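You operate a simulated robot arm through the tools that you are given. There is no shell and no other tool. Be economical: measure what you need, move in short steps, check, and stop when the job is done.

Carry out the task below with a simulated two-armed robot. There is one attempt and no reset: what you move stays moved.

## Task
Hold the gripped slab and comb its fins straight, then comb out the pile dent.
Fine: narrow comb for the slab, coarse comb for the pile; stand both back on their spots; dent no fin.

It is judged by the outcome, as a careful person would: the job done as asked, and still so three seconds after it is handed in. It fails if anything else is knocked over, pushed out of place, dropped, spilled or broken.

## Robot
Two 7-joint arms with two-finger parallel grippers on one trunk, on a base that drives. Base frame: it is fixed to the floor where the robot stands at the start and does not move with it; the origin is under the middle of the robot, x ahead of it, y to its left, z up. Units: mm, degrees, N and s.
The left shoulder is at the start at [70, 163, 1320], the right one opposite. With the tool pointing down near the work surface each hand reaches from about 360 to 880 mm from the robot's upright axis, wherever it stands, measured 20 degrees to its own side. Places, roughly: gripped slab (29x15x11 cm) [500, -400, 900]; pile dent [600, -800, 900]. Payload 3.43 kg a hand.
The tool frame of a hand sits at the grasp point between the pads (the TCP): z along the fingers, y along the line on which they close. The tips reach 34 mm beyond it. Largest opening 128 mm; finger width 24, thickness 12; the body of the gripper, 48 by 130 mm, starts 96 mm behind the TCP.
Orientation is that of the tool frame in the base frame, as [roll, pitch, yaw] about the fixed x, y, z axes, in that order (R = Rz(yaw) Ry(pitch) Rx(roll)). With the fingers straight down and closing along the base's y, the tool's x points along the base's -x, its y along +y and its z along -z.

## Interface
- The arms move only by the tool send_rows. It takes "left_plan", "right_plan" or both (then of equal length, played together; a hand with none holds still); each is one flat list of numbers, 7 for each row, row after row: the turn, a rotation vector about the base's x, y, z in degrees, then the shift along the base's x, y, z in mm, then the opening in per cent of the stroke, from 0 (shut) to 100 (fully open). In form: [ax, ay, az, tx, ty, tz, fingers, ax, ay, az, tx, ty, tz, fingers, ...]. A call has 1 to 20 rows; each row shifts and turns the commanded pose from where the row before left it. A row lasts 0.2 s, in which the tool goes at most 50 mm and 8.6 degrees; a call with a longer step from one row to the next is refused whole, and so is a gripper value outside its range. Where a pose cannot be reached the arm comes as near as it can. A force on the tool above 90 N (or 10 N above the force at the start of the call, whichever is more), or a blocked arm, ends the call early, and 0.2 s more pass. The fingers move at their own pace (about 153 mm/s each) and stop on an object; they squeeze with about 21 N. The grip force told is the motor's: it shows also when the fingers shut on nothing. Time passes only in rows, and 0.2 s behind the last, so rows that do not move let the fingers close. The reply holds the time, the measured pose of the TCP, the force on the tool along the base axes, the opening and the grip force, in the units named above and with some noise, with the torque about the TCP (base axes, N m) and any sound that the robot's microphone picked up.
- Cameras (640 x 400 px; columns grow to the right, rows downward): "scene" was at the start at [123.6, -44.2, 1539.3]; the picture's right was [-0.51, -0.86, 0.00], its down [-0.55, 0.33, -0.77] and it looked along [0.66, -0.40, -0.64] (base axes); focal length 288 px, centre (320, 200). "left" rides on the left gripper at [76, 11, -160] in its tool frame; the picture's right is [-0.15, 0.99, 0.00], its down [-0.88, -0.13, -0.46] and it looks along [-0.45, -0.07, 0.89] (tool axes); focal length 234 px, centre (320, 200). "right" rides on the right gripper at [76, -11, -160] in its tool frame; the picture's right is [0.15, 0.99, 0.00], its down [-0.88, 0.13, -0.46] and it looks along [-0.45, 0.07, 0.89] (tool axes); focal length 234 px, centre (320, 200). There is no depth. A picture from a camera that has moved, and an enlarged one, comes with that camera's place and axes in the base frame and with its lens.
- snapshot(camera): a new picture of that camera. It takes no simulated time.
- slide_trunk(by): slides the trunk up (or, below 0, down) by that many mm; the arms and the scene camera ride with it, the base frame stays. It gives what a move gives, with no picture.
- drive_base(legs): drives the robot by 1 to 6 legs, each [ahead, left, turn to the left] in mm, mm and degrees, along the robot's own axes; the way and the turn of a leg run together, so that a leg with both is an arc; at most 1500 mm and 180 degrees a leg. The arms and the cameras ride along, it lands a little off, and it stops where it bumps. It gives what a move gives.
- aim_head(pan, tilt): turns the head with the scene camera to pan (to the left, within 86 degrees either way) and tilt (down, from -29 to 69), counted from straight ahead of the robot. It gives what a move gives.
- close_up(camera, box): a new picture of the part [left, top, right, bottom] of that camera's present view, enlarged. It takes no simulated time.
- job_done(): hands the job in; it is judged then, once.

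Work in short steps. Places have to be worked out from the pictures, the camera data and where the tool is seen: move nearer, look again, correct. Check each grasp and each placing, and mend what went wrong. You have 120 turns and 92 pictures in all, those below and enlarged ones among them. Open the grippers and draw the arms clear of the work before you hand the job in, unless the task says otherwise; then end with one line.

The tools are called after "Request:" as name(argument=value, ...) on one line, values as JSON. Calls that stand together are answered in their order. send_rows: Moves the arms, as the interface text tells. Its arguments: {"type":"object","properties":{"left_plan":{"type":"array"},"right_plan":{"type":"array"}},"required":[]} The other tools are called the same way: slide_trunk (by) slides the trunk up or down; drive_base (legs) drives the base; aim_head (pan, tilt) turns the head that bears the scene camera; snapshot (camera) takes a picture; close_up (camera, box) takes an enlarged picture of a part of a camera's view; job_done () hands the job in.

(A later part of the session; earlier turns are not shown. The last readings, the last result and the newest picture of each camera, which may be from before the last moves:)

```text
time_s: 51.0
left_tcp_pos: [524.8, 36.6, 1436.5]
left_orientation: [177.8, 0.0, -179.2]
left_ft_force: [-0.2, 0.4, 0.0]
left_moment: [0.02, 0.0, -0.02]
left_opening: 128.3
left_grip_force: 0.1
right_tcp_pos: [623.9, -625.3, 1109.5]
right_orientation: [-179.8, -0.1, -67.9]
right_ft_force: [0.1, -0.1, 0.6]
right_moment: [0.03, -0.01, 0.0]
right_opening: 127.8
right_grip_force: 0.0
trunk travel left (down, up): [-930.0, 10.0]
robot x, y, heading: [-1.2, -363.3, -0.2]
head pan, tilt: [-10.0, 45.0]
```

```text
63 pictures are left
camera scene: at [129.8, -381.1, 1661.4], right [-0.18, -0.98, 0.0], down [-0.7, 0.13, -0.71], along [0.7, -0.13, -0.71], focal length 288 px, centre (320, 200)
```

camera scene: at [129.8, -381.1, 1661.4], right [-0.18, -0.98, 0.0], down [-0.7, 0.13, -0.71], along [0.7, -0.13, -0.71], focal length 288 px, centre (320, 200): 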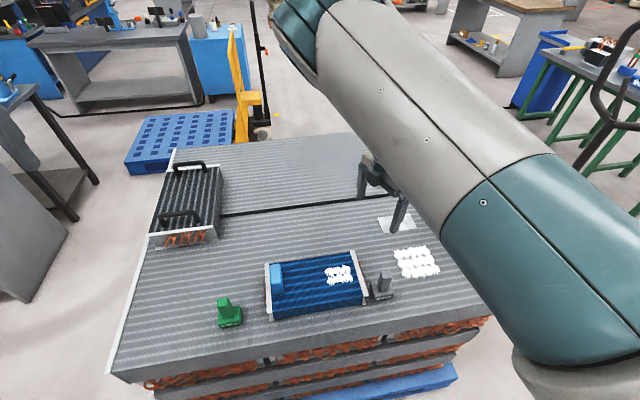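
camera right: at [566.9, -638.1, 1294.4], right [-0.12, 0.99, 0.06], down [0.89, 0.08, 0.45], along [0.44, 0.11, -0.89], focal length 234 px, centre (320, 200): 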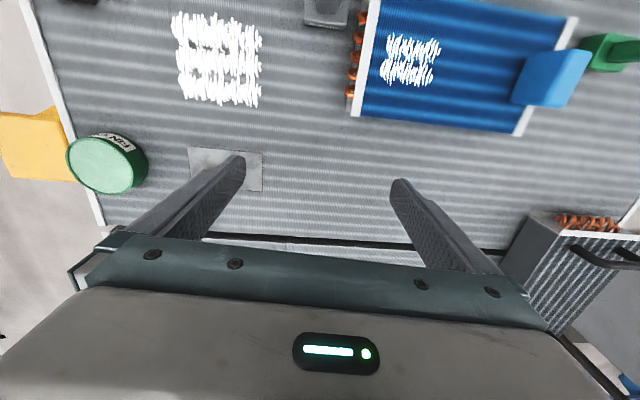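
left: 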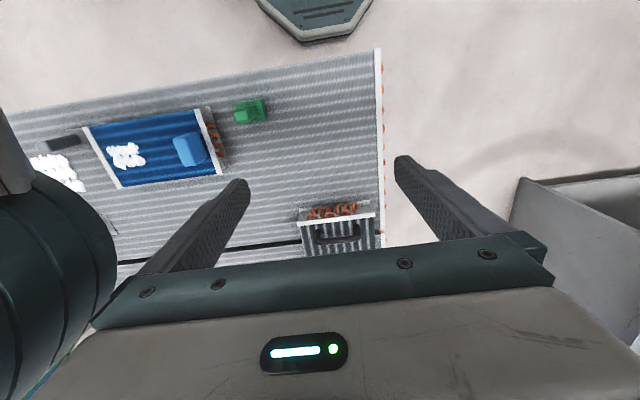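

Only the last wrist joint turned. I continue to its limit.

Request:
send_rows(right_plan=[0, 0, 8, 0, 0, 0, 100, 0, 0, 8, 0, 0, 0, 100, 0, 0, 8, 0, 0, 0, 100, 0, 0, 8, 0, 0, 0, 100, 0, 0, 8, 0, 0, 0, 100, 0, 0, 8, 0, 0, 0, 100, 0, 0, 8, 0, 0, 0, 100, 0, 0, 8, 0, 0, 0, 100, 0, 0, 8, 0, 0, 0, 100, 0, 0, 8, 0, 0, 0, 100, 0, 0, 8, 0, 0, 0, 100, 0, 0, 8, 0, 0, 0, 100, 0, 0, 8, 0, 0, 0, 100, 0, 0, 8, 0, 0, 0, 100, 0, 0, 8, 0, 0, 0, 100, 0, 0, 8, 0, 0, 0, 100, 0, 0, 8, 0, 0, 0, 100, 0, 0, 8, 0, 0, 0, 100])

Request:
snapshot(camera="scene")

```text
time_s: 54.8
left_tcp_pos: [524.4, 37.1, 1436.5]
left_orientation: [177.7, 0.0, -179.3]
left_ft_force: [-0.3, 0.7, 0.0]
left_moment: [-0.01, 0.02, 0.05]
left_opening: 127.9
left_grip_force: 0.1
right_tcp_pos: [623.4, -624.4, 1109.2]
right_orientation: [-179.7, 0.0, 76.1]
right_ft_force: [0.6, -1.1, 0.0]
right_moment: [0.05, 0.0, 0.0]
right_opening: 128.0
right_grip_force: 0.2
trunk travel left (down, up): [-930.0, 10.0]
robot x, y, heading: [0.2, -369.6, -0.4]
head pan, tilt: [-10.0, 45.0]
```

```text
62 pictures are left
camera scene: at [129.8, -381.1, 1661.4], right [-0.18, -0.98, 0.0], down [-0.7, 0.13, -0.71], along [0.7, -0.13, -0.71], focal length 288 px, centre (320, 200)
```

scene: 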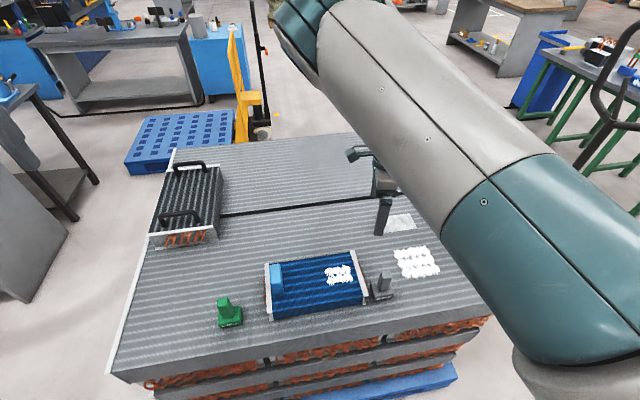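

The wrist roll is free, so this has no effect. With the shoulder at its limit the forearm can still swing left and down about the upper arm, so I raise the hand, then move diagonally left and down (above the slab), unwinding the yaw meanwhile.

Request:
send_rows(right_plan=[0, 0, -8, 0, 0, 40, 100, 0, 0, -8, 0, 0, 40, 100, 0, 0, -8, 0, 0, 40, 100, 0, 0, -8, 0, 0, 30, 100, 0, 0, -8, 0, 10, -8, 100, 0, 0, -8, 0, 10, -8, 100, 0, 0, -8, 0, 10, -8, 100, 0, 0, -8, 0, 10, -8, 100, 0, 0, -8, 0, 10, -8, 100, 0, 0, -8, 0, 10, -8, 100, 0, 0, -8, 0, 10, -8, 100, 0, 0, -8, 0, 10, -8, 100, 0, 0, -8, 0, 10, -8, 100, 0, 0, -8, 0, 10, -8, 100, 0, 0, -8, 0, 10, -8, 100, 0, 0, -8, 0, 10, -8, 100, 0, 0, -8, 0, 10, -8, 100, 0, 0, -8, 0, 10, -8, 100, 0, 0, -8, 0, 10, -8, 100, 0, 0, -8, 0, 10, -8, 100])

Request:
snapshot(camera="scene")

```text
time_s: 59.0
left_tcp_pos: [524.6, 37.5, 1436.3]
left_orientation: [177.7, 0.0, -179.1]
left_ft_force: [0.3, -0.3, -0.9]
left_moment: [0.0, -0.02, 0.02]
left_opening: 127.8
left_grip_force: 0.1
right_tcp_pos: [696.6, -580.8, 1128.9]
right_orientation: [-179.8, 0.1, -84.2]
right_ft_force: [-0.2, -0.3, -0.2]
right_moment: [-0.01, 0.0, -0.01]
right_opening: 127.8
right_grip_force: 0.1
right hand out of reach, approached as far as the arm can: row 5, 6, 7, 8, 9, 10, 11, 12, 13, 14, 15, 16, 17, 18, 19, 20
trunk travel left (down, up): [-930.0, 10.0]
robot x, y, heading: [-1.8, -364.9, -0.2]
head pan, tilt: [-10.0, 45.0]
```

```text
61 pictures are left
camera scene: at [130.3, -381.1, 1661.3], right [-0.18, -0.98, 0.0], down [-0.7, 0.13, -0.71], along [0.7, -0.13, -0.71], focal length 288 px, centre (320, 200)
```

scene: 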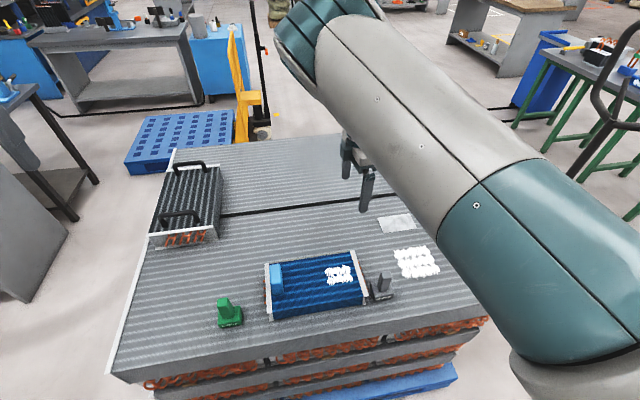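

It slid along the same limit. The other way round may be free: I straighten the arm again (unwinding yaw), then roll the hand the opposite way so the elbow passes underneath.

Request:
send_rows(right_plan=[0, 0, -8, 11, -6, 12, 100, 0, 0, -8, 11, -6, 12, 100, 0, 0, -8, 11, -6, 12, 100, 0, 0, -8, 11, -6, 12, 100, 0, 0, -8, 11, -6, 12, 100, 0, 0, -8, 11, -6, 12, 100, 0, 0, -8, 11, -6, 12, 100, 0, 0, -8, 11, -6, 12, 100, 0, 0, -8, 11, -6, 12, 100, 0, 0, -8, 11, -6, 12, 100, 0, 0, -8, 11, -6, 12, 100, 0, 0, -8, 0, 0, 0, 100])

Request:
snapshot(camera="scene")

```text
time_s: 61.6
left_tcp_pos: [524.4, 37.1, 1435.2]
left_orientation: [177.8, 0.0, -179.2]
left_ft_force: [0.7, 0.5, 0.2]
left_moment: [0.03, 0.0, -0.01]
left_opening: 127.9
left_grip_force: 0.0
right_tcp_pos: [816.1, -645.2, 1261.5]
right_orientation: [-179.7, 0.1, 179.8]
right_ft_force: [-0.1, -0.2, -0.2]
right_moment: [-0.04, 0.03, -0.02]
right_opening: 128.2
right_grip_force: 0.1
trunk travel left (down, up): [-930.0, 10.0]
robot x, y, heading: [2.8, -368.4, 0.0]
head pan, tilt: [-10.0, 45.0]
```

```text
60 pictures are left
camera scene: at [129.9, -380.9, 1661.4], right [-0.18, -0.98, 0.0], down [-0.7, 0.12, -0.71], along [0.7, -0.13, -0.71], focal length 288 px, centre (320, 200)
```

scene: 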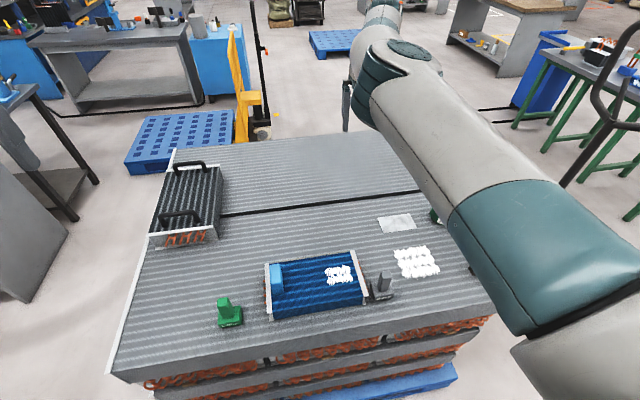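

Swivel is mostly back. Now I roll the opposite way about the wrist.

Request:
send_rows(right_plan=[-8, 0, 0, -2, -30.6, 2.2, 100, -8, 0, 0, -2, -30.1, 6.4, 100, -8, 0, 0, -2, -28.8, 10.3, 100, -8, 0, 0, -2, -27.1, 14.5, 100, -8, 0, 0, -2, -24.9, 18, 100, -8, 0, 0, -2, -22, 21.3, 100, -8, 0, 0, -2, -18.9, 24.2, 100, -8, 0, 0, -2, -15.4, 26.6, 100, -8, 0, 0, -2, -11.4, 28.4, 100, -8, 0, 0, -2, -7.5, 29.7, 100, -8, 0, 0, -2, -3.1, 30.6, 100])

Request:
snapshot(camera="scene")

```text
time_s: 64.0
left_tcp_pos: [524.9, 37.3, 1435.9]
left_orientation: [177.6, 0.1, -179.2]
left_ft_force: [0.4, 0.5, -0.5]
left_moment: [0.01, 0.01, -0.01]
left_opening: 127.9
left_grip_force: 0.0
right_tcp_pos: [795.3, -867.1, 1474.3]
right_orientation: [-91.6, 0.0, 179.9]
right_ft_force: [-0.1, 0.0, 0.2]
right_moment: [-0.01, 0.03, 0.01]
right_opening: 128.2
right_grip_force: 0.0
trunk travel left (down, up): [-930.0, 10.0]
robot x, y, heading: [1.2, -367.4, -0.1]
head pan, tilt: [-10.0, 45.0]
```

```text
59 pictures are left
camera scene: at [129.9, -381.6, 1661.4], right [-0.18, -0.98, 0.0], down [-0.7, 0.13, -0.71], along [0.7, -0.12, -0.71], focal length 288 px, centre (320, 200)
```

scene: 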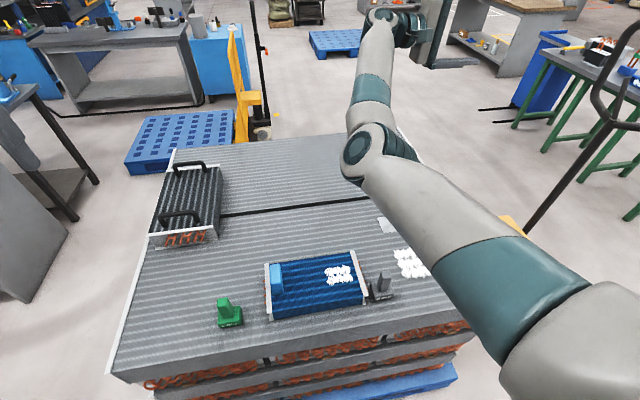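

The elbow is now swinging below; no limits hit. I continue the roll.

Request:
send_rows(right_plan=[-8, 0, 0, 0, 1, 30.8, 100, -8, 0, 0, 0, 5.4, 30.1, 100, -8, 0, 0, 0, 9.5, 29.3, 100, -8, 0, 0, 0, 13.4, 27.5, 100, -8, 0, 0, 0, 17.2, 25.5, 100, -8, 0, 0, 0, 20.5, 22.7, 100, -8, 0, 0, 0, 23.5, 19.8, 100, -8, 0, 0, 0, 26.2, 16.3, 100, -8, 0, 0, 0, 27.9, 12.5, 100])

Request:
snapshot(camera="scene")

```text
time_s: 66.0
left_tcp_pos: [523.4, 36.5, 1435.9]
left_orientation: [177.7, 0.0, -179.3]
left_ft_force: [-0.1, 0.2, 0.1]
left_moment: [0.02, 0.02, -0.02]
left_opening: 128.1
left_grip_force: 0.0
right_tcp_pos: [795.1, -719.6, 1687.2]
right_orientation: [-19.6, -0.1, -179.9]
right_ft_force: [0.1, 0.0, 0.0]
right_moment: [0.01, 0.0, 0.0]
right_opening: 128.1
right_grip_force: 0.0
trunk travel left (down, up): [-930.0, 10.0]
robot x, y, heading: [2.0, -361.1, -0.0]
head pan, tilt: [-10.0, 45.0]
```

```text
58 pictures are left
camera scene: at [129.8, -381.5, 1661.4], right [-0.18, -0.98, 0.0], down [-0.7, 0.13, -0.71], along [0.7, -0.13, -0.71], focal length 288 px, centre (320, 200)
```

scene: 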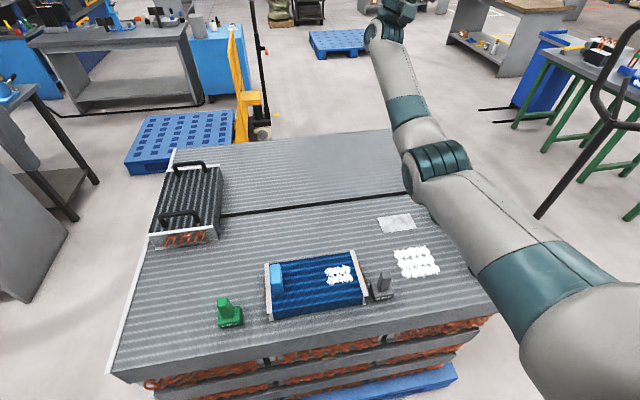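

The elbow is passing underneath toward the outside. I keep rolling.

Request:
send_rows(right_plan=[-8, 0, 0, 0, 30.4, 4.4, 100, -8, 0, 0, 0, 30.8, 0, 100, -8, 0, 0, 0, 30.4, -4.4, 100, -8, 0, 0, 0, 29.5, -8.4, 100, -8, 0, 0, 0, 27.9, -12.5, 100, -8, 0, 0, 0, 26.2, -16.3, 100, -8, 0, 0, 0, 23.5, -19.8, 100, -8, 0, 0, 0, 20.5, -22.7, 100, -8, 0, 0, 0, 17.2, -25.5, 100, -8, 0, 0, 0, 13.4, -27.5, 100])

Request:
snapshot(camera="scene")

```text
time_s: 68.2
left_tcp_pos: [524.3, 36.5, 1436.4]
left_orientation: [177.7, 0.0, -179.2]
left_ft_force: [-0.5, 0.2, -0.5]
left_moment: [0.0, 0.04, 0.01]
left_opening: 127.7
left_grip_force: 0.1
right_tcp_pos: [794.5, -471.7, 1554.0]
right_orientation: [60.4, -0.1, 180.0]
right_ft_force: [0.7, 0.2, -0.3]
right_moment: [0.01, 0.0, 0.0]
right_opening: 128.2
right_grip_force: 0.0
trunk travel left (down, up): [-930.0, 10.0]
robot x, y, heading: [-1.3, -367.9, 0.0]
head pan, tilt: [-10.0, 45.0]
```

```text
57 pictures are left
camera scene: at [129.7, -381.2, 1661.4], right [-0.18, -0.98, 0.0], down [-0.7, 0.13, -0.71], along [0.7, -0.13, -0.71], focal length 288 px, centre (320, 200)
```

scene: 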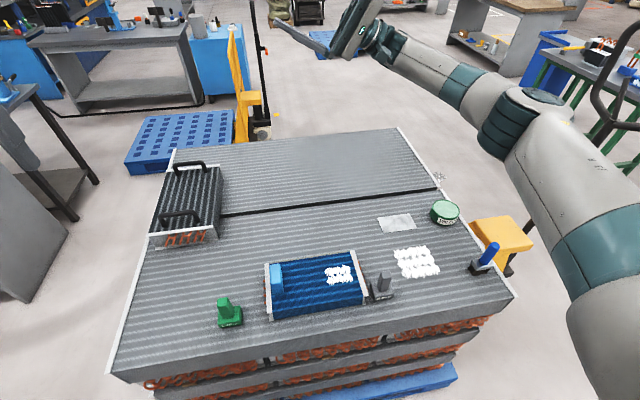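

The elbow is now outboard. I finish the roll to fingers-down while retracting.

Request:
send_rows(right_plan=[-8, 0, 0, -10, 13.4, -27.5, 100, -8, 0, 0, -10, 9.5, -29.3, 100, -8, 0, 0, -10, 5.5, -30.1, 100, -8, 0, 0, -10, 1, -30.8, 100, -8, 0, 0, -10, -3.1, -30.6, 100, -8, 0, 0, -10, -7.5, -29.7, 100, -8, 0, 0, -10, -11.4, -28.4, 100, -8, 0, 0, -10, -15.4, -26.6, 100, -8, 0, 0, -10, -18.9, -24.2, 100, -8, 0, 0, -10, -22, -21.3, 100, -8, 0, 0, -10, -24.9, -18, 100, -8, 0, 0, -10, -27.1, -14.5, 100, -8, 0, 0, -10, -28.8, -10.3, 100, -8, 0, 0, -10, -30.1, -6.4, 100, -8, 0, 0, -10, -30.6, -2.2, 100])

Request:
snapshot(camera="scene")

```text
time_s: 71.4
left_tcp_pos: [525.8, 36.2, 1434.9]
left_orientation: [177.8, -0.1, -179.2]
left_ft_force: [-0.1, -0.3, 0.0]
left_moment: [0.04, 0.03, 0.0]
left_opening: 128.0
left_grip_force: 0.1
right_tcp_pos: [782.8, -727.4, 1168.4]
right_orientation: [167.7, -0.2, -175.6]
right_ft_force: [0.1, -0.4, -0.5]
right_moment: [-0.01, 0.01, -0.01]
right_opening: 128.1
right_grip_force: 0.1
right hand out of reach, approached as far as the arm can: row 10, 11, 12, 13, 14, 15
trunk travel left (down, up): [-930.0, 10.0]
robot x, y, heading: [-1.3, -369.1, -0.4]
head pan, tilt: [-10.0, 45.0]
```

```text
56 pictures are left
camera scene: at [131.1, -381.1, 1661.3], right [-0.18, -0.98, 0.0], down [-0.7, 0.13, -0.71], along [0.7, -0.13, -0.71], focal length 288 px, centre (320, 200)
```

scene: 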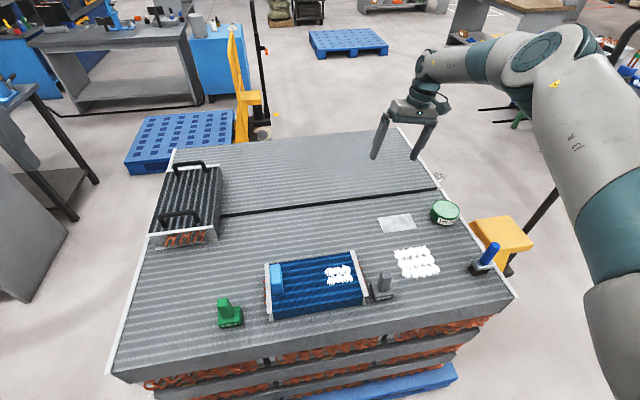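

The right arm now has the normal outboard bend. I bring the hand in and level its orientation.

Request:
send_rows(right_plan=[0, 0, 0, -10, 35, 0, 100, 0, 0, 0, -10, 35, 0, 100, -2, 0, 0, -15, 35, 0, 100, -2, 0, -1, -20, 35, 0, 100, -2, 0, -1, -20, 35, 0, 100, -2, 0, -1, -20, 35, 0, 100, -2, 0, -1, -20, 35, 0, 100, -2, 0, 0, -20, 35, 0, 100, 0, 0, 0, -20, 35, 0, 100, 0, 0, 0, -20, 35, 0, 100, 0, 0, 0, -20, 35, 0, 100, 0, 0, 0, -20, 35, 0, 100])

Request:
snapshot(camera="right")

```text
time_s: 74.0
left_tcp_pos: [524.1, 35.3, 1436.2]
left_orientation: [177.6, 0.0, -179.2]
left_ft_force: [-0.2, -0.6, -0.6]
left_moment: [0.01, -0.02, 0.0]
left_opening: 128.2
left_grip_force: 0.1
right_tcp_pos: [826.1, -532.3, 1123.5]
right_orientation: [175.2, 0.9, -168.4]
right_ft_force: [-0.2, 0.2, -0.7]
right_moment: [-0.01, -0.05, 0.0]
right_opening: 128.1
right_grip_force: 0.0
right hand out of reach, approached as far as the arm can: row 1, 2, 3, 4, 5, 6, 7, 8, 9, 10, 11, 12
trunk travel left (down, up): [-930.0, 10.0]
robot x, y, heading: [0.6, -366.3, -0.2]
head pan, tilt: [-10.0, 45.0]
```

```text
55 pictures are left
camera right: at [755.0, -572.5, 1280.2], right [-0.34, 0.94, 0.08], down [0.84, 0.26, 0.48], along [0.43, 0.23, -0.87], focal length 234 px, centre (320, 200)
```

right: 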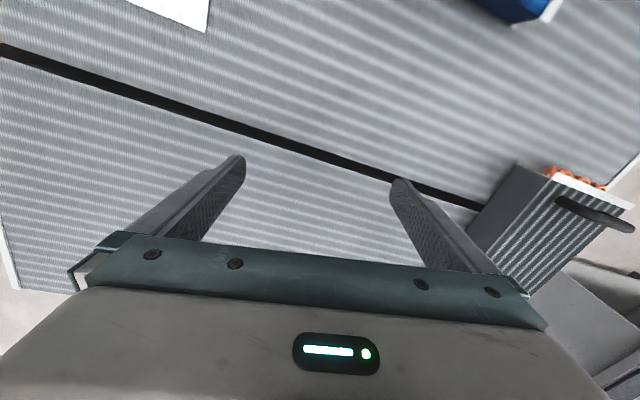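

Something in the wrist is limiting and drifts toward positive yaw. The grasp is symmetric, so I turn the tool positively about vertical and then try retracting.

Request:
send_rows(right_plan=[-4, 0, 8, 0, 0, 20, 100, 0, 0, 8, 0, 0, 20, 100, 0, 0, 8, 0, 0, 0, 100, 0, 0, 8, 0, 0, 0, 100, 0, 0, 8, 0, 0, 0, 100, 0, 0, 8, 0, 0, 0, 100, 0, 0, 8, 0, 0, 0, 100, 0, 0, 8, 0, 0, 0, 100, 0, 0, 8, 0, 0, 0, 100, 0, 0, 8, -30, 0, 0, 100, 0, 0, 0, -30, 0, 0, 100, 0, 0, 0, -30, 0, 0, 100, 0, 0, 0, -30, 0, 0, 100, 0, 0, 0, -30, 0, 0, 100])

Request:
snapshot(camera="scene")

```text
refused: row 1 steps farther than a row can; nothing moved
```

```text
54 pictures are left
camera scene: at [129.8, -381.4, 1661.4], right [-0.18, -0.98, 0.0], down [-0.7, 0.13, -0.71], along [0.7, -0.13, -0.71], focal length 288 px, centre (320, 200)
```

scene: 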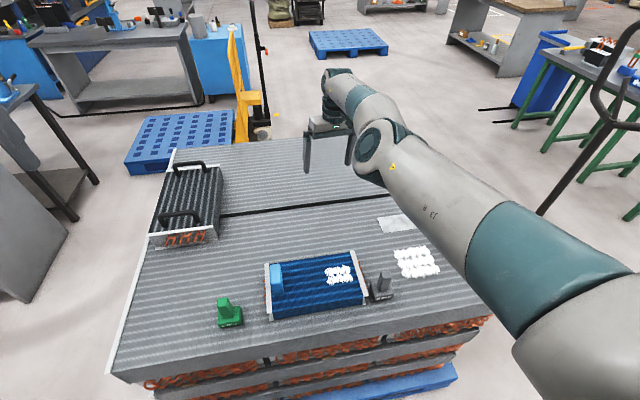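

The arm drifted near straight again. With the forearm roll at its limit, further negative roll should drive the elbow outward, so I roll -88° here, then will bend and unroll.

Request:
send_rows(right_plan=[-8, 0, 0, -6, -30.6, 2.2, 100, -8, 0, 0, -6, -30.1, 6.4, 100, -8, 0, 0, -4, -28.8, 10.3, 100, -8, 0, 0, -2, -27.1, 14.5, 100, -8, 0, 0, -2, -24.9, 18, 100, -8, 0, 0, -2, -22, 21.3, 100, -8, 0, 0, -2, -18.9, 24.2, 100, -8, 0, 0, -2, -15.4, 26.6, 100, -8, 0, 0, -2, -11.4, 28.4, 100, -8, 0, 0, -2, -7.5, 29.7, 100, -8, 0, 0, -2, -3.1, 30.6, 100])

Request:
snapshot(camera="scene")

```text
time_s: 76.4
left_tcp_pos: [524.0, 37.2, 1435.7]
left_orientation: [177.8, 0.0, -179.3]
left_ft_force: [0.1, -0.2, -0.6]
left_moment: [0.01, 0.01, -0.03]
left_opening: 128.1
left_grip_force: 0.0
right_tcp_pos: [831.4, -794.6, 1357.1]
right_orientation: [-100.0, -12.9, -177.9]
right_ft_force: [-0.3, 0.5, 1.0]
right_moment: [0.04, 0.01, 0.02]
right_opening: 127.8
right_grip_force: 0.1
right hand out of reach, approached as far as the arm can: row 1, 2, 3, 4, 6, 7, 8, 9
trunk travel left (down, up): [-930.0, 10.0]
robot x, y, heading: [-2.0, -363.7, -0.3]
head pan, tilt: [-10.0, 45.0]
```

```text
53 pictures are left
camera scene: at [129.8, -380.7, 1661.4], right [-0.18, -0.98, 0.0], down [-0.7, 0.12, -0.71], along [0.7, -0.13, -0.71], focal length 288 px, centre (320, 200)
```

scene: 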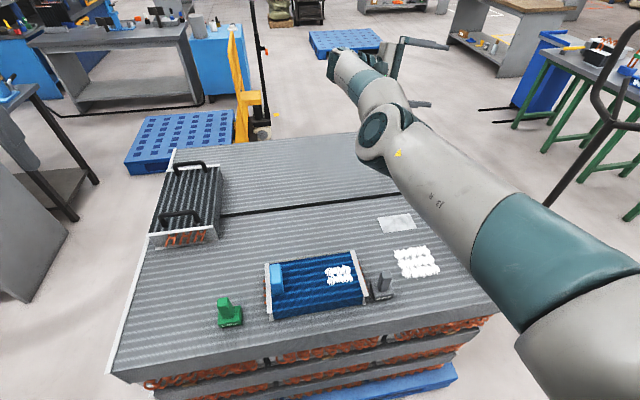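

Now I retract to see which way the elbow folds.

Request:
send_rows(right_plan=[0, 0, 0, -35, 10, 10, 100, 0, 0, 0, -35, 10, 10, 100, 0, 0, 0, -35, 10, 10, 100, 0, 0, 0, -35, 10, 10, 100, 0, 0, 0, -35, 10, 10, 100])

Request:
snapshot(camera="scene")

```text
time_s: 77.6
left_tcp_pos: [524.3, 38.3, 1436.8]
left_orientation: [177.9, 0.0, -179.1]
left_ft_force: [0.4, 0.0, -0.2]
left_moment: [-0.05, -0.03, -0.01]
left_opening: 128.0
left_grip_force: 0.0
right_tcp_pos: [827.3, -737.4, 1391.0]
right_orientation: [-100.1, -12.4, -178.1]
right_ft_force: [-0.3, -0.5, -0.1]
right_moment: [-0.05, -0.03, 0.04]
right_opening: 128.1
right_grip_force: 0.0
right hand out of reach, approached as far as the arm can: row 1, 2, 3, 4, 5
trunk travel left (down, up): [-930.0, 10.0]
robot x, y, heading: [-2.7, -368.0, -0.2]
head pan, tilt: [-10.0, 45.0]
```

```text
52 pictures are left
camera scene: at [129.5, -380.0, 1661.4], right [-0.18, -0.98, 0.0], down [-0.7, 0.12, -0.71], along [0.7, -0.13, -0.71], focal length 288 px, centre (320, 200)
```

scene: 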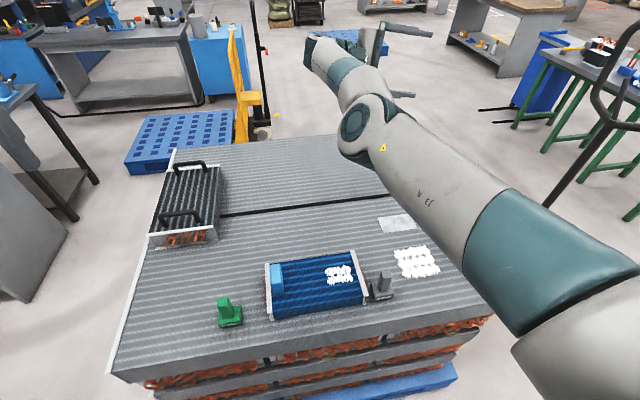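

The arm is stuck straight at joint limits. I go back toward the good outboard posture (hand rolled with fingers to the left) by rolling back positively with the wrist shifted right.

Request:
send_rows(right_plan=[8, -1.3, 0, -4, -4.5, -21, 100, 8, -1.3, 0, -4, -0.6, -20, 100, 8, -1.3, 0, -4, 3.4, -18, 100, 8, -1.3, 0, -4, 6.9, -16, 100, 8, -1.3, 0, -4, 10, -13, 100, 8, -1.3, 0, -4, 12.9, -10, 100, 8, -1.3, 0, -4, 15, -6, 100, 8, -1.3, 0, -4, 16.8, -2, 100, 8, -1.3, 0, -4, 18, 2, 100, 8, -1.3, 0, -4, 18.6, 6, 100, 8, 0, 0, 0, 30.6, 2.2, 100, 8, 0, 0, 0, 30.1, 6.4, 100, 8, 0, 0, 0, 28.8, 10.3, 100, 8, 0, 0, 0, 27.1, 14.5, 100, 8, 0, 0, 0, 24.9, 18, 100, 8, 0, 0, 0, 22, 21.3, 100, 8, 0, 0, 0, 18.9, 24.2, 100, 8, 0, 0, 0, 15.4, 26.6, 100])

Request:
snapshot(camera="scene")

```text
time_s: 81.4
left_tcp_pos: [524.0, 36.4, 1436.7]
left_orientation: [177.7, 0.1, -179.2]
left_ft_force: [0.9, -0.4, -1.0]
left_moment: [0.03, 0.0, 0.01]
left_opening: 127.9
left_grip_force: 0.1
right_tcp_pos: [841.8, -595.0, 1434.3]
right_orientation: [115.9, 10.6, 174.9]
right_ft_force: [0.4, -1.1, -0.2]
right_moment: [0.01, 0.0, 0.01]
right_opening: 128.1
right_grip_force: 0.1
right hand out of reach, approached as far as the arm can: row 1, 2, 3, 4, 5, 6, 7, 8, 9, 10, 11, 12, 13, 14, 15, 17, 18
trunk travel left (down, up): [-930.0, 10.0]
robot x, y, heading: [-2.6, -368.0, -0.0]
head pan, tilt: [-10.0, 45.0]
```

```text
51 pictures are left
camera scene: at [129.8, -382.6, 1661.3], right [-0.18, -0.98, 0.0], down [-0.7, 0.13, -0.71], along [0.7, -0.12, -0.71], focal length 288 px, centre (320, 200)
```

scene: 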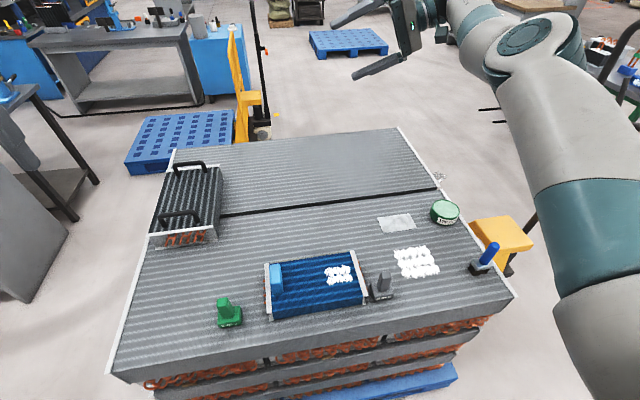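

The elbow is outboard again with its axis vertical. I continue rolling positive (off the forearm limit) and retract to bend the elbow outward.

Request:
send_rows(right_plan=[8, 0, 0, -10, 11, 28, 100, 8, 0, 0, -10, 7.5, 29.7, 100, 8, 0, 0, -10, 3, 30, 100, 8, 0, 0, -15, -1, 30, 100, 8, 0, 0, -15, -5, 30, 100, 8, 0, 0, -15, -9, 29, 100, 8, 0, 0, -20, -13, 27, 100, 0, 0, 0, -30, 0, 0, 100, 0, 0, 0, -30, 0, 0, 100, 0, 0, 0, -30, 0, 0, 100, 0, 0, 0, -30, 0, 0, 100])

Request:
snapshot(camera="scene")

```text
time_s: 83.8
left_tcp_pos: [523.9, 36.8, 1436.6]
left_orientation: [177.7, 0.0, -179.2]
left_ft_force: [-0.2, 0.4, -0.2]
left_moment: [0.0, -0.03, -0.01]
left_opening: 127.9
left_grip_force: 0.0
right_tcp_pos: [820.9, -623.4, 1400.4]
right_orientation: [60.7, 0.2, 169.6]
right_ft_force: [0.1, 0.2, 0.1]
right_moment: [-0.01, 0.0, 0.0]
right_opening: 128.0
right_grip_force: 0.1
right hand out of reach, approached as far as the arm can: row 1, 2, 3, 4, 5, 6, 7, 8, 9, 10, 11
trunk travel left (down, up): [-930.0, 10.0]
robot x, y, heading: [-1.4, -369.2, -0.1]
head pan, tilt: [-10.0, 45.0]
```

```text
50 pictures are left
camera scene: at [129.8, -381.6, 1661.4], right [-0.18, -0.98, 0.0], down [-0.7, 0.13, -0.71], along [0.7, -0.12, -0.71], focal length 288 px, centre (320, 200)
```

scene: 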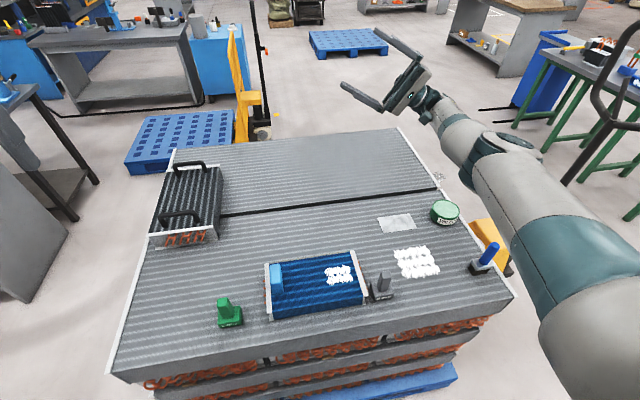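

I move to the exact pose that was free of limits before, (795,-472,1554) with roll 60.

Request:
send_rows(right_plan=[0, 0, 1.7, -4, 25, 26, 100, 0, 0, 1.7, -4, 25, 26, 100, 0, 0, 1.7, -4, 25, 26, 100, 0, 0, 1.7, -4, 25, 26, 100, 0, 0, 1.7, -4, 25, 26, 100, 0, 0, 1.7, -4, 25, 26, 100, 0, 0, 0, -10, 0, 0, 100])

Request:
snapshot(camera="scene")

```text
time_s: 85.4
left_tcp_pos: [524.2, 36.8, 1436.7]
left_orientation: [177.7, 0.1, -179.2]
left_ft_force: [0.4, -0.2, -0.3]
left_moment: [0.0, -0.03, -0.01]
left_opening: 128.0
left_grip_force: 0.0
right_tcp_pos: [825.8, -419.2, 1444.5]
right_orientation: [60.6, 0.5, 179.6]
right_ft_force: [-0.4, 0.2, 0.3]
right_moment: [0.03, 0.05, -0.01]
right_opening: 127.6
right_grip_force: 0.2
right hand out of reach, approached as far as the arm can: row 1, 2, 3, 4, 5, 6, 7
trunk travel left (down, up): [-930.0, 10.0]
robot x, y, heading: [-0.9, -367.1, -0.1]
head pan, tilt: [-10.0, 45.0]
```

```text
49 pictures are left
camera scene: at [130.0, -381.8, 1661.4], right [-0.18, -0.98, 0.0], down [-0.7, 0.13, -0.71], along [0.7, -0.12, -0.71], focal length 288 px, centre (320, 200)
```

scene: 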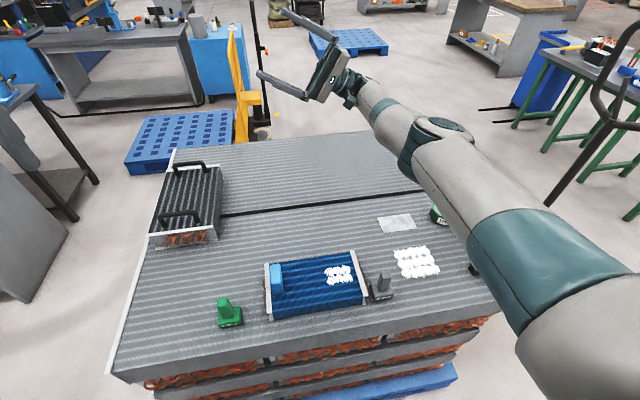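

The arm is fully straight (a singular pose), so a plain retract has no effect. I yaw the tool positively with the wrist pulled back, which needs the elbow to bend outward.

Request:
send_rows(right_plan=[0, 0, 8, -37, 0, 0, 100, 0, 0, 8, -40, -4, 0, 100, 0, 0, 8, -40, -8, 0, 100, 0, 0, 8, -40, -12, 0, 100, 0, 0, 0, -20, 0, 0, 100, 0, 0, 0, -20, 0, 0, 100])

Request:
snapshot(camera="scene")

```text
time_s: 86.8
left_tcp_pos: [523.8, 36.5, 1435.9]
left_orientation: [177.6, 0.0, -179.2]
left_ft_force: [-0.4, -0.1, 1.0]
left_moment: [0.0, -0.02, 0.02]
left_opening: 127.9
left_grip_force: 0.0
right_tcp_pos: [756.7, -396.1, 1382.6]
right_orientation: [60.5, 2.5, -165.5]
right_ft_force: [0.3, 0.0, 0.6]
right_moment: [0.01, 0.01, -0.01]
right_opening: 128.3
right_grip_force: 0.1
right hand out of reach, approached as far as the arm can: row 1, 2, 3, 4, 5, 6
trunk travel left (down, up): [-930.0, 10.0]
robot x, y, heading: [-0.1, -365.0, -0.3]
head pan, tilt: [-10.0, 45.0]
```

```text
48 pictures are left
camera scene: at [129.7, -381.6, 1661.4], right [-0.18, -0.98, 0.0], down [-0.7, 0.13, -0.71], along [0.7, -0.12, -0.71], focal length 288 px, centre (320, 200)
```

scene: 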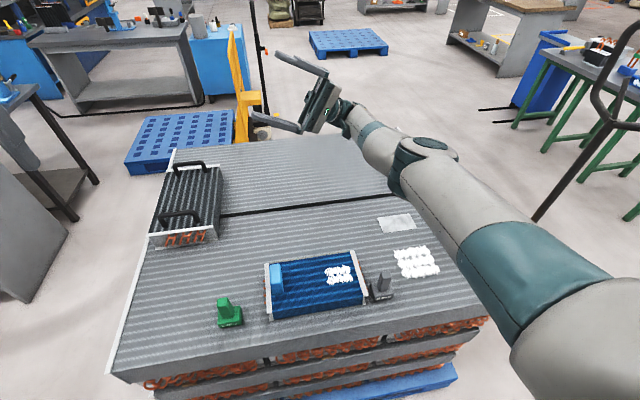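

I raise the hand and shift right toward the previously free posture, with no radial demand.

Request:
send_rows(right_plan=[0, 0, -7, 5, -15, 25, 100, 0, 0, -7, 5, -15, 25, 100, 0, 0, 0, 0, -15, 25, 100, 0, 0, 0, 0, -15, 25, 100, 0, 0, 0, 0, -15, 25, 100, 0, 0, 0, 0, 0, 25, 100, 0, 0, 0, 0, 0, 25, 100])

Request:
snapshot(camera="scene")

```text
time_s: 88.4
left_tcp_pos: [524.6, 38.7, 1436.6]
left_orientation: [177.7, 0.0, -179.2]
left_ft_force: [0.5, 0.1, -0.3]
left_moment: [-0.03, 0.02, -0.01]
left_opening: 128.0
left_grip_force: 0.0
right_tcp_pos: [822.8, -435.0, 1480.1]
right_orientation: [60.4, 3.8, 179.6]
right_ft_force: [-1.2, -0.5, -0.1]
right_moment: [-0.02, -0.03, 0.02]
right_opening: 127.8
right_grip_force: 0.1
right hand out of reach, approached as far as the arm can: row 1, 2, 3, 4, 5, 6, 7
trunk travel left (down, up): [-930.0, 10.0]
robot x, y, heading: [1.3, -365.6, -0.1]
head pan, tilt: [-10.0, 45.0]
```

```text
47 pictures are left
camera scene: at [129.8, -379.9, 1661.4], right [-0.18, -0.98, 0.0], down [-0.7, 0.12, -0.71], along [0.7, -0.13, -0.71], focal length 288 px, centre (320, 200)
```

scene: 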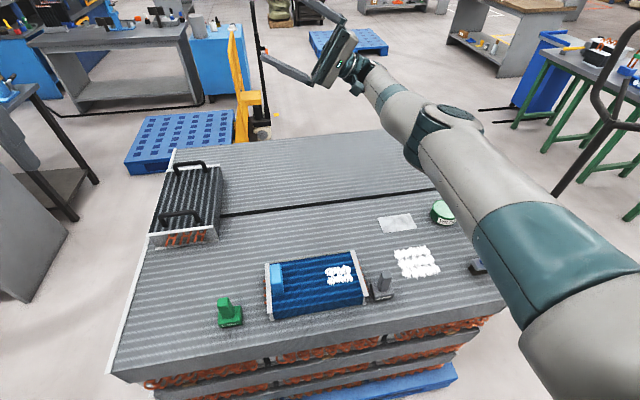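

The arm sits on its straight-reach sphere. With the elbow now folding outward, I swing left past the shoulder limit so that further left motion must bend the elbow.

Request:
send_rows(right_plan=[0, 0, 0, 0, 40, 0, 100, 0, 0, 0, 0, 40, 0, 100, 0, 0, 0, -8, 40, 0, 100, 0, 0, 0, -8, 40, 0, 100, 0, 0, 0, -12, 40, 0, 100, 0, 0, 0, -15, 40, 0, 100, 0, 0, 0, -20, 40, 0, 100, 0, 0, 0, -20, 40, 0, 100, 0, 0, 0, -25, 40, 0, 100, 0, 0, 0, -30, 35, 0, 100])

Request:
snapshot(camera="scene")

```text
time_s: 90.6
left_tcp_pos: [524.8, 35.8, 1435.8]
left_orientation: [177.8, -0.1, -179.2]
left_ft_force: [0.0, -0.5, 0.6]
left_moment: [0.03, 0.01, -0.01]
left_opening: 128.0
left_grip_force: 0.0
right_tcp_pos: [711.6, -33.5, 1474.8]
right_orientation: [60.7, 2.3, -179.8]
right_ft_force: [0.0, -0.5, -0.9]
right_moment: [0.02, 0.0, -0.04]
right_opening: 128.0
right_grip_force: 0.0
right hand out of reach, approached as far as the arm can: row 3, 5, 6, 7, 8, 9
trunk travel left (down, up): [-930.0, 10.0]
robot x, y, heading: [0.6, -370.0, -0.2]
head pan, tilt: [-10.0, 45.0]
```

```text
46 pictures are left
camera scene: at [129.8, -381.1, 1661.4], right [-0.18, -0.98, 0.0], down [-0.7, 0.13, -0.71], along [0.7, -0.13, -0.71], focal length 288 px, centre (320, 200)
```

scene: 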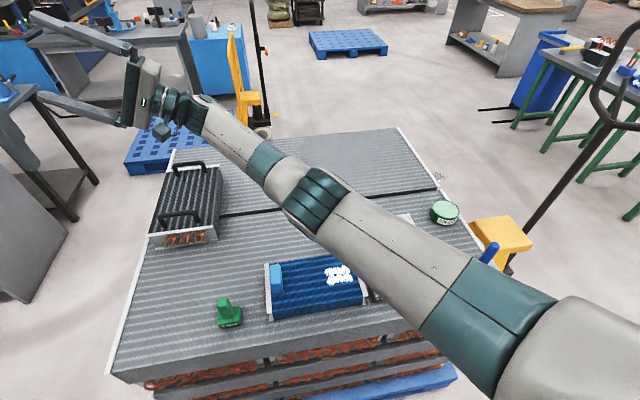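

The last step was reachable, so the elbow has begun to bend. I retract toward the shoulder while moving the left hand out of the way.

Request:
send_rows(right_plan=[0, 0, 0, -25, -20, 0, 100, 0, 0, 0, -25, -20, 0, 100, 0, 0, 0, -25, -20, 0, 100, 0, 0, 0, -25, -20, 0, 100, 0, 0, 0, -25, -20, 0, 100], left_plan=[0, 0, 0, 0, 40, 0, 100, 0, 0, 0, 0, 40, 0, 100, 0, 0, 0, 0, 40, 0, 100, 0, 0, 0, 0, 40, 0, 100, 0, 0, 0, 0, 0, 0, 100])

Request:
snapshot(camera="scene")

```text
time_s: 91.8
left_tcp_pos: [524.4, 193.9, 1438.2]
left_orientation: [177.6, 0.1, -179.2]
left_ft_force: [-0.3, -1.4, 1.2]
left_moment: [0.0, -0.02, 0.02]
left_opening: 127.9
left_grip_force: 0.1
right_tcp_pos: [584.1, -136.6, 1477.1]
right_orientation: [60.6, 2.4, -179.6]
right_ft_force: [0.9, 0.1, 0.3]
right_moment: [-0.03, 0.0, -0.04]
right_opening: 127.9
right_grip_force: 0.1
trunk travel left (down, up): [-930.0, 10.0]
robot x, y, heading: [0.5, -367.2, -0.1]
head pan, tilt: [-10.0, 45.0]
```

```text
45 pictures are left
camera scene: at [129.4, -384.0, 1661.4], right [-0.18, -0.98, 0.0], down [-0.7, 0.13, -0.71], along [0.7, -0.12, -0.71], focal length 288 px, centre (320, 200)
```

scene: 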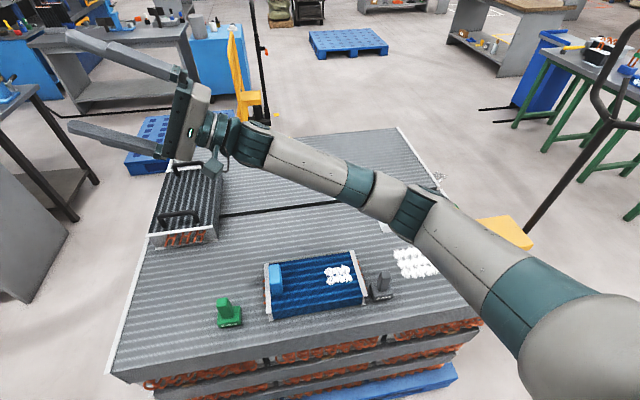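

The elbow bends outboard and everything is reachable. Fingers now point nearly along the forearm, so I fold them down with the wrist in place.

Request:
send_rows(right_plan=[-8, 0, 0, 0, 13.4, -27.5, 100, -8, 0, 0, 0, 9.5, -29.3, 100, -8, 0, 0, 0, 5.5, -30.1, 100, -8, 0, 0, 0, 1, -30.8, 100, -8, 0, 0, 0, -3.1, -30.6, 100, -8, 0, 0, 0, -7.5, -29.7, 100, -8, 0, 0, 0, -11.4, -28.4, 100, -8, 0, 0, 0, -15.4, -26.6, 100, -8, 0, 0, 0, -18.9, -24.2, 100, -8, 0, 0, 0, -22, -21.3, 100, -8, 0, 0, 0, -24.9, -18, 100, -8, 0, 0, 0, -27.1, -14.5, 100, -8, 0, 0, 0, -28.8, -10.3, 100, -8, 0, 0, 0, -30.1, -6.4, 100, -8, 0, 0, 0, -30.6, -2.2, 100])

Request:
snapshot(camera="scene")

```text
time_s: 95.0
left_tcp_pos: [528.3, 190.9, 1437.6]
left_orientation: [177.6, -0.1, -179.4]
left_ft_force: [0.6, -0.7, -0.3]
left_moment: [0.07, 0.02, -0.02]
left_opening: 128.1
left_grip_force: 0.1
right_tcp_pos: [406.9, -295.3, 1156.0]
right_orientation: [168.2, 3.3, -179.9]
right_ft_force: [0.6, -0.4, 0.3]
right_moment: [0.03, 0.03, 0.02]
right_opening: 128.1
right_grip_force: 0.0
right hand out of reach, approached as far as the arm can: row 11, 12, 13, 14, 15
trunk travel left (down, up): [-930.0, 10.0]
robot x, y, heading: [-2.4, -365.9, -0.0]
head pan, tilt: [-10.0, 45.0]
```

```text
44 pictures are left
camera scene: at [133.0, -385.9, 1661.2], right [-0.18, -0.98, 0.0], down [-0.7, 0.13, -0.71], along [0.69, -0.12, -0.71], focal length 288 px, centre (320, 200)
```

scene: 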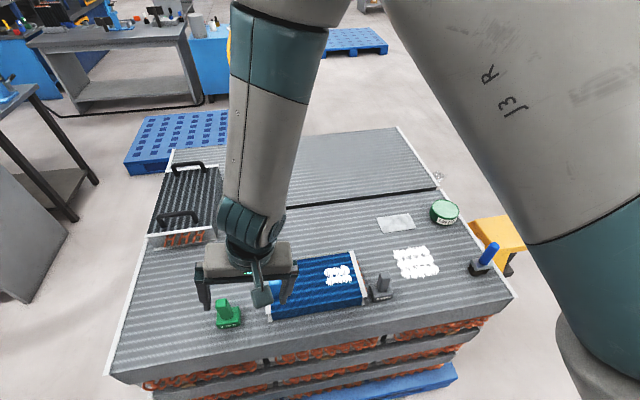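

The right hand is now down over the slab with the elbow high and normal. I level it and move it forward a little.

Request:
send_rows(right_plan=[-3, 0, 0, 20, 0, 0, 100, -3, 1.5, 0, 20, 0, 0, 100, -3, 1.5, 0, 20, 0, 0, 100, -3, 0, 0, 10, 0, 0, 100])

Request:
snapshot(camera="right")

```text
time_s: 96.0
left_tcp_pos: [523.2, 197.8, 1435.7]
left_orientation: [177.9, -0.1, -179.2]
left_ft_force: [-0.5, 0.8, -0.5]
left_moment: [-0.02, -0.04, 0.01]
left_opening: 128.0
left_grip_force: 0.0
right_tcp_pos: [471.3, -295.9, 1156.1]
right_orientation: [-176.9, 3.1, -178.0]
right_ft_force: [0.4, 0.3, 0.0]
right_moment: [-0.04, -0.01, 0.01]
right_opening: 128.0
right_grip_force: 0.0
right hand out of reach, approached as far as the arm can: row 1
trunk travel left (down, up): [-930.0, 10.0]
robot x, y, heading: [-3.2, -366.1, -0.4]
head pan, tilt: [-10.0, 45.0]
```

```text
43 pictures are left
camera right: at [386.8, -301.8, 1313.0], right [-0.18, 0.98, -0.06], down [0.85, 0.18, 0.49], along [0.5, 0.04, -0.87], focal length 234 px, centre (320, 200)
```

right: 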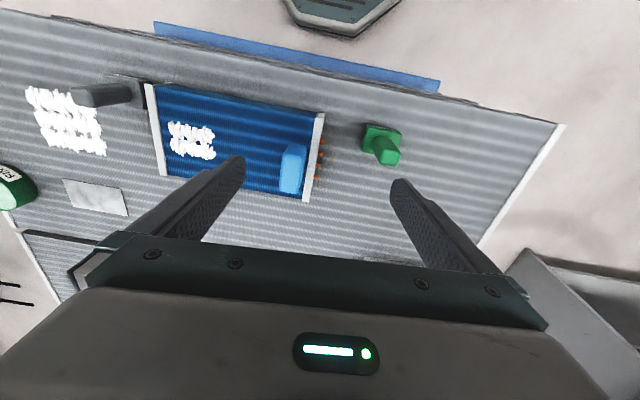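

The motion is good. The green comb works out near (472,-212); I move above it at z≈1080 with levelled tool and look again.

Request:
send_rows(right_plan=[1.5, 1.5, -1, 0, 28, 0, 100, 1.5, 1.5, -1, 0, 28, 0, 100, 0, 0, 0, 0, 28, 0, 100, 0, 0, 0, 0, 0, -35, 100, 0, 0, 0, 0, 0, -35, 100])

Request:
snapshot(camera="right")

```text
time_s: 97.2
left_tcp_pos: [528.0, 195.1, 1434.8]
left_orientation: [177.7, -0.1, -179.3]
left_ft_force: [-0.2, 0.4, 0.2]
left_moment: [-0.01, 0.04, 0.0]
left_opening: 127.9
left_grip_force: 0.0
right_tcp_pos: [474.7, -214.6, 1087.0]
right_orientation: [179.8, 0.0, 179.8]
right_ft_force: [0.6, -0.3, 0.4]
right_moment: [0.04, 0.03, -0.01]
right_opening: 128.1
right_grip_force: 0.0
trunk travel left (down, up): [-930.0, 10.0]
robot x, y, heading: [-2.8, -368.3, 0.0]
head pan, tilt: [-10.0, 45.0]
```

```text
42 pictures are left
camera right: at [398.5, -226.7, 1245.5], right [-0.14, 0.99, 0.0], down [0.88, 0.12, 0.46], along [0.45, 0.07, -0.89], focal length 234 px, centre (320, 200)
```

right: 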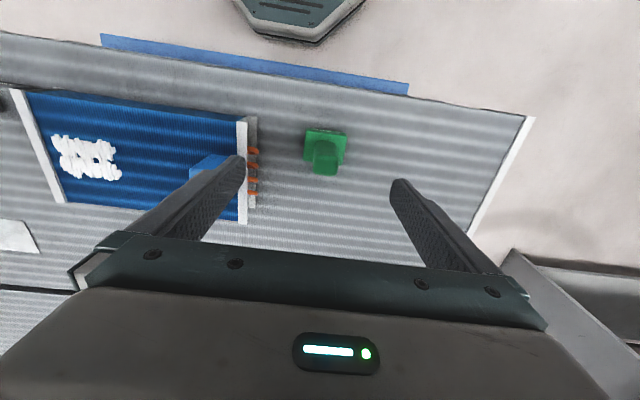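

I center on the handle (≈478,-206), narrow the opening to keep clear of the slab, and descend to z≈993.

Request:
send_rows(right_plan=[0, 0, 0, 3, 8, 0, 55, 0, 0, 0, 0, 0, -30, 55, 0, 0, 0, 0, 0, -30, 55, 0, 0, 0, 0, 0, -20, 55, 0, 0, 0, 0, 0, -12, 55, 0, 0, 0, 0, 0, 0, 55])

Request:
snapshot(camera="right")

Request:
close_up(camera="scene", box=[180, 260, 300, 335])

```text
time_s: 98.6
left_tcp_pos: [524.8, 196.1, 1435.9]
left_orientation: [177.8, 0.0, -179.2]
left_ft_force: [-0.1, -0.2, 0.3]
left_moment: [-0.01, 0.0, 0.0]
left_opening: 127.8
left_grip_force: 0.0
right_tcp_pos: [475.3, -205.7, 994.2]
right_orientation: [179.9, 0.1, 180.0]
right_ft_force: [0.1, 0.1, -0.7]
right_moment: [-0.01, 0.0, 0.0]
right_opening: 70.2
right_grip_force: 0.2
trunk travel left (down, up): [-930.0, 10.0]
robot x, y, heading: [3.2, -364.8, -0.3]
head pan, tilt: [-10.0, 45.0]
```

```text
41 pictures are left
camera right: at [399.4, -218.2, 1154.2], right [-0.14, 0.99, 0.0], down [0.88, 0.13, 0.46], along [0.45, 0.07, -0.89], focal length 234 px, centre (320, 200)
```

right: 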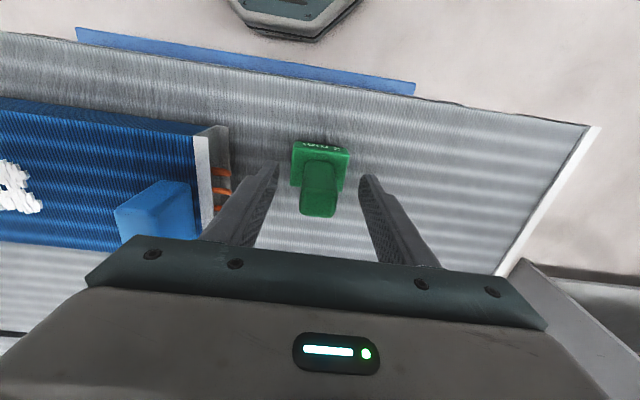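

```text
5.33 times, centred on (240, 298) of scene
camera zoom: at [129.7, -381.1, 1661.4], right [-0.18, -0.98, 0.0], down [-0.7, 0.13, -0.71], along [0.7, -0.13, -0.71], focal length 1536 px, centre (747, -320)
```

zoom: 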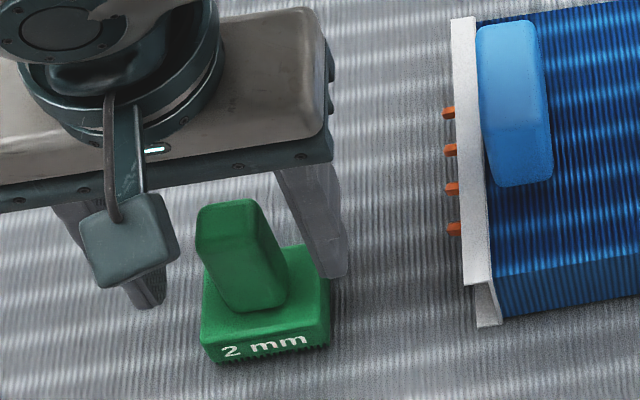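

The comb's teeth line its underside, so strokes along x comb the fins. I fine-centre (+5,-3,-5) and close.

Request:
send_rows(right_plan=[0, 0, 0, 5, -3, -5, 55, 0, 0, 0, 0, 0, 0, 30, 0, 0, 0, 0, 0, 0, 0, 0, 0, 0, 0, 0, 0, 0, 0, 0, 0, 0, 0, 0, 0])

Request:
close_up(camera="scene", box=[180, 260, 300, 335])

```text
time_s: 99.8
left_tcp_pos: [525.0, 195.3, 1435.6]
left_orientation: [177.7, 0.0, -179.1]
left_ft_force: [0.1, -0.3, -0.6]
left_moment: [-0.01, 0.0, -0.01]
left_opening: 128.1
left_grip_force: 0.0
right_tcp_pos: [480.0, -208.5, 989.5]
right_orientation: [179.8, 0.1, 179.9]
right_ft_force: [0.2, 0.3, -0.4]
right_moment: [-0.07, -0.02, 0.02]
right_opening: 27.6
right_grip_force: 21.1
trunk travel left (down, up): [-930.0, 10.0]
robot x, y, heading: [2.8, -369.5, -0.0]
head pan, tilt: [-10.0, 45.0]
```

```text
5.33 times, centred on (240, 298) of scene
camera zoom: at [129.7, -381.0, 1661.4], right [-0.18, -0.98, 0.0], down [-0.7, 0.13, -0.71], along [0.7, -0.13, -0.71], focal length 1536 px, centre (747, -320)
```

zoom: 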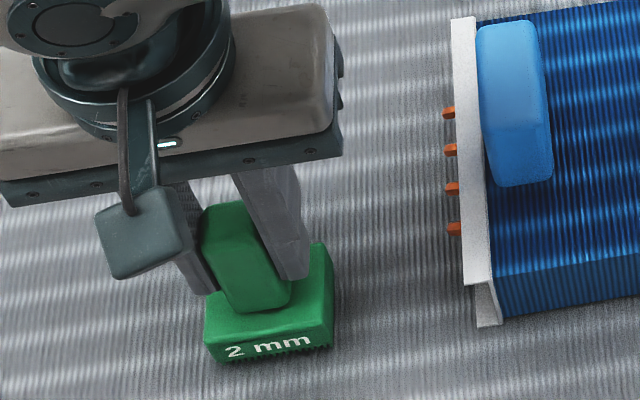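

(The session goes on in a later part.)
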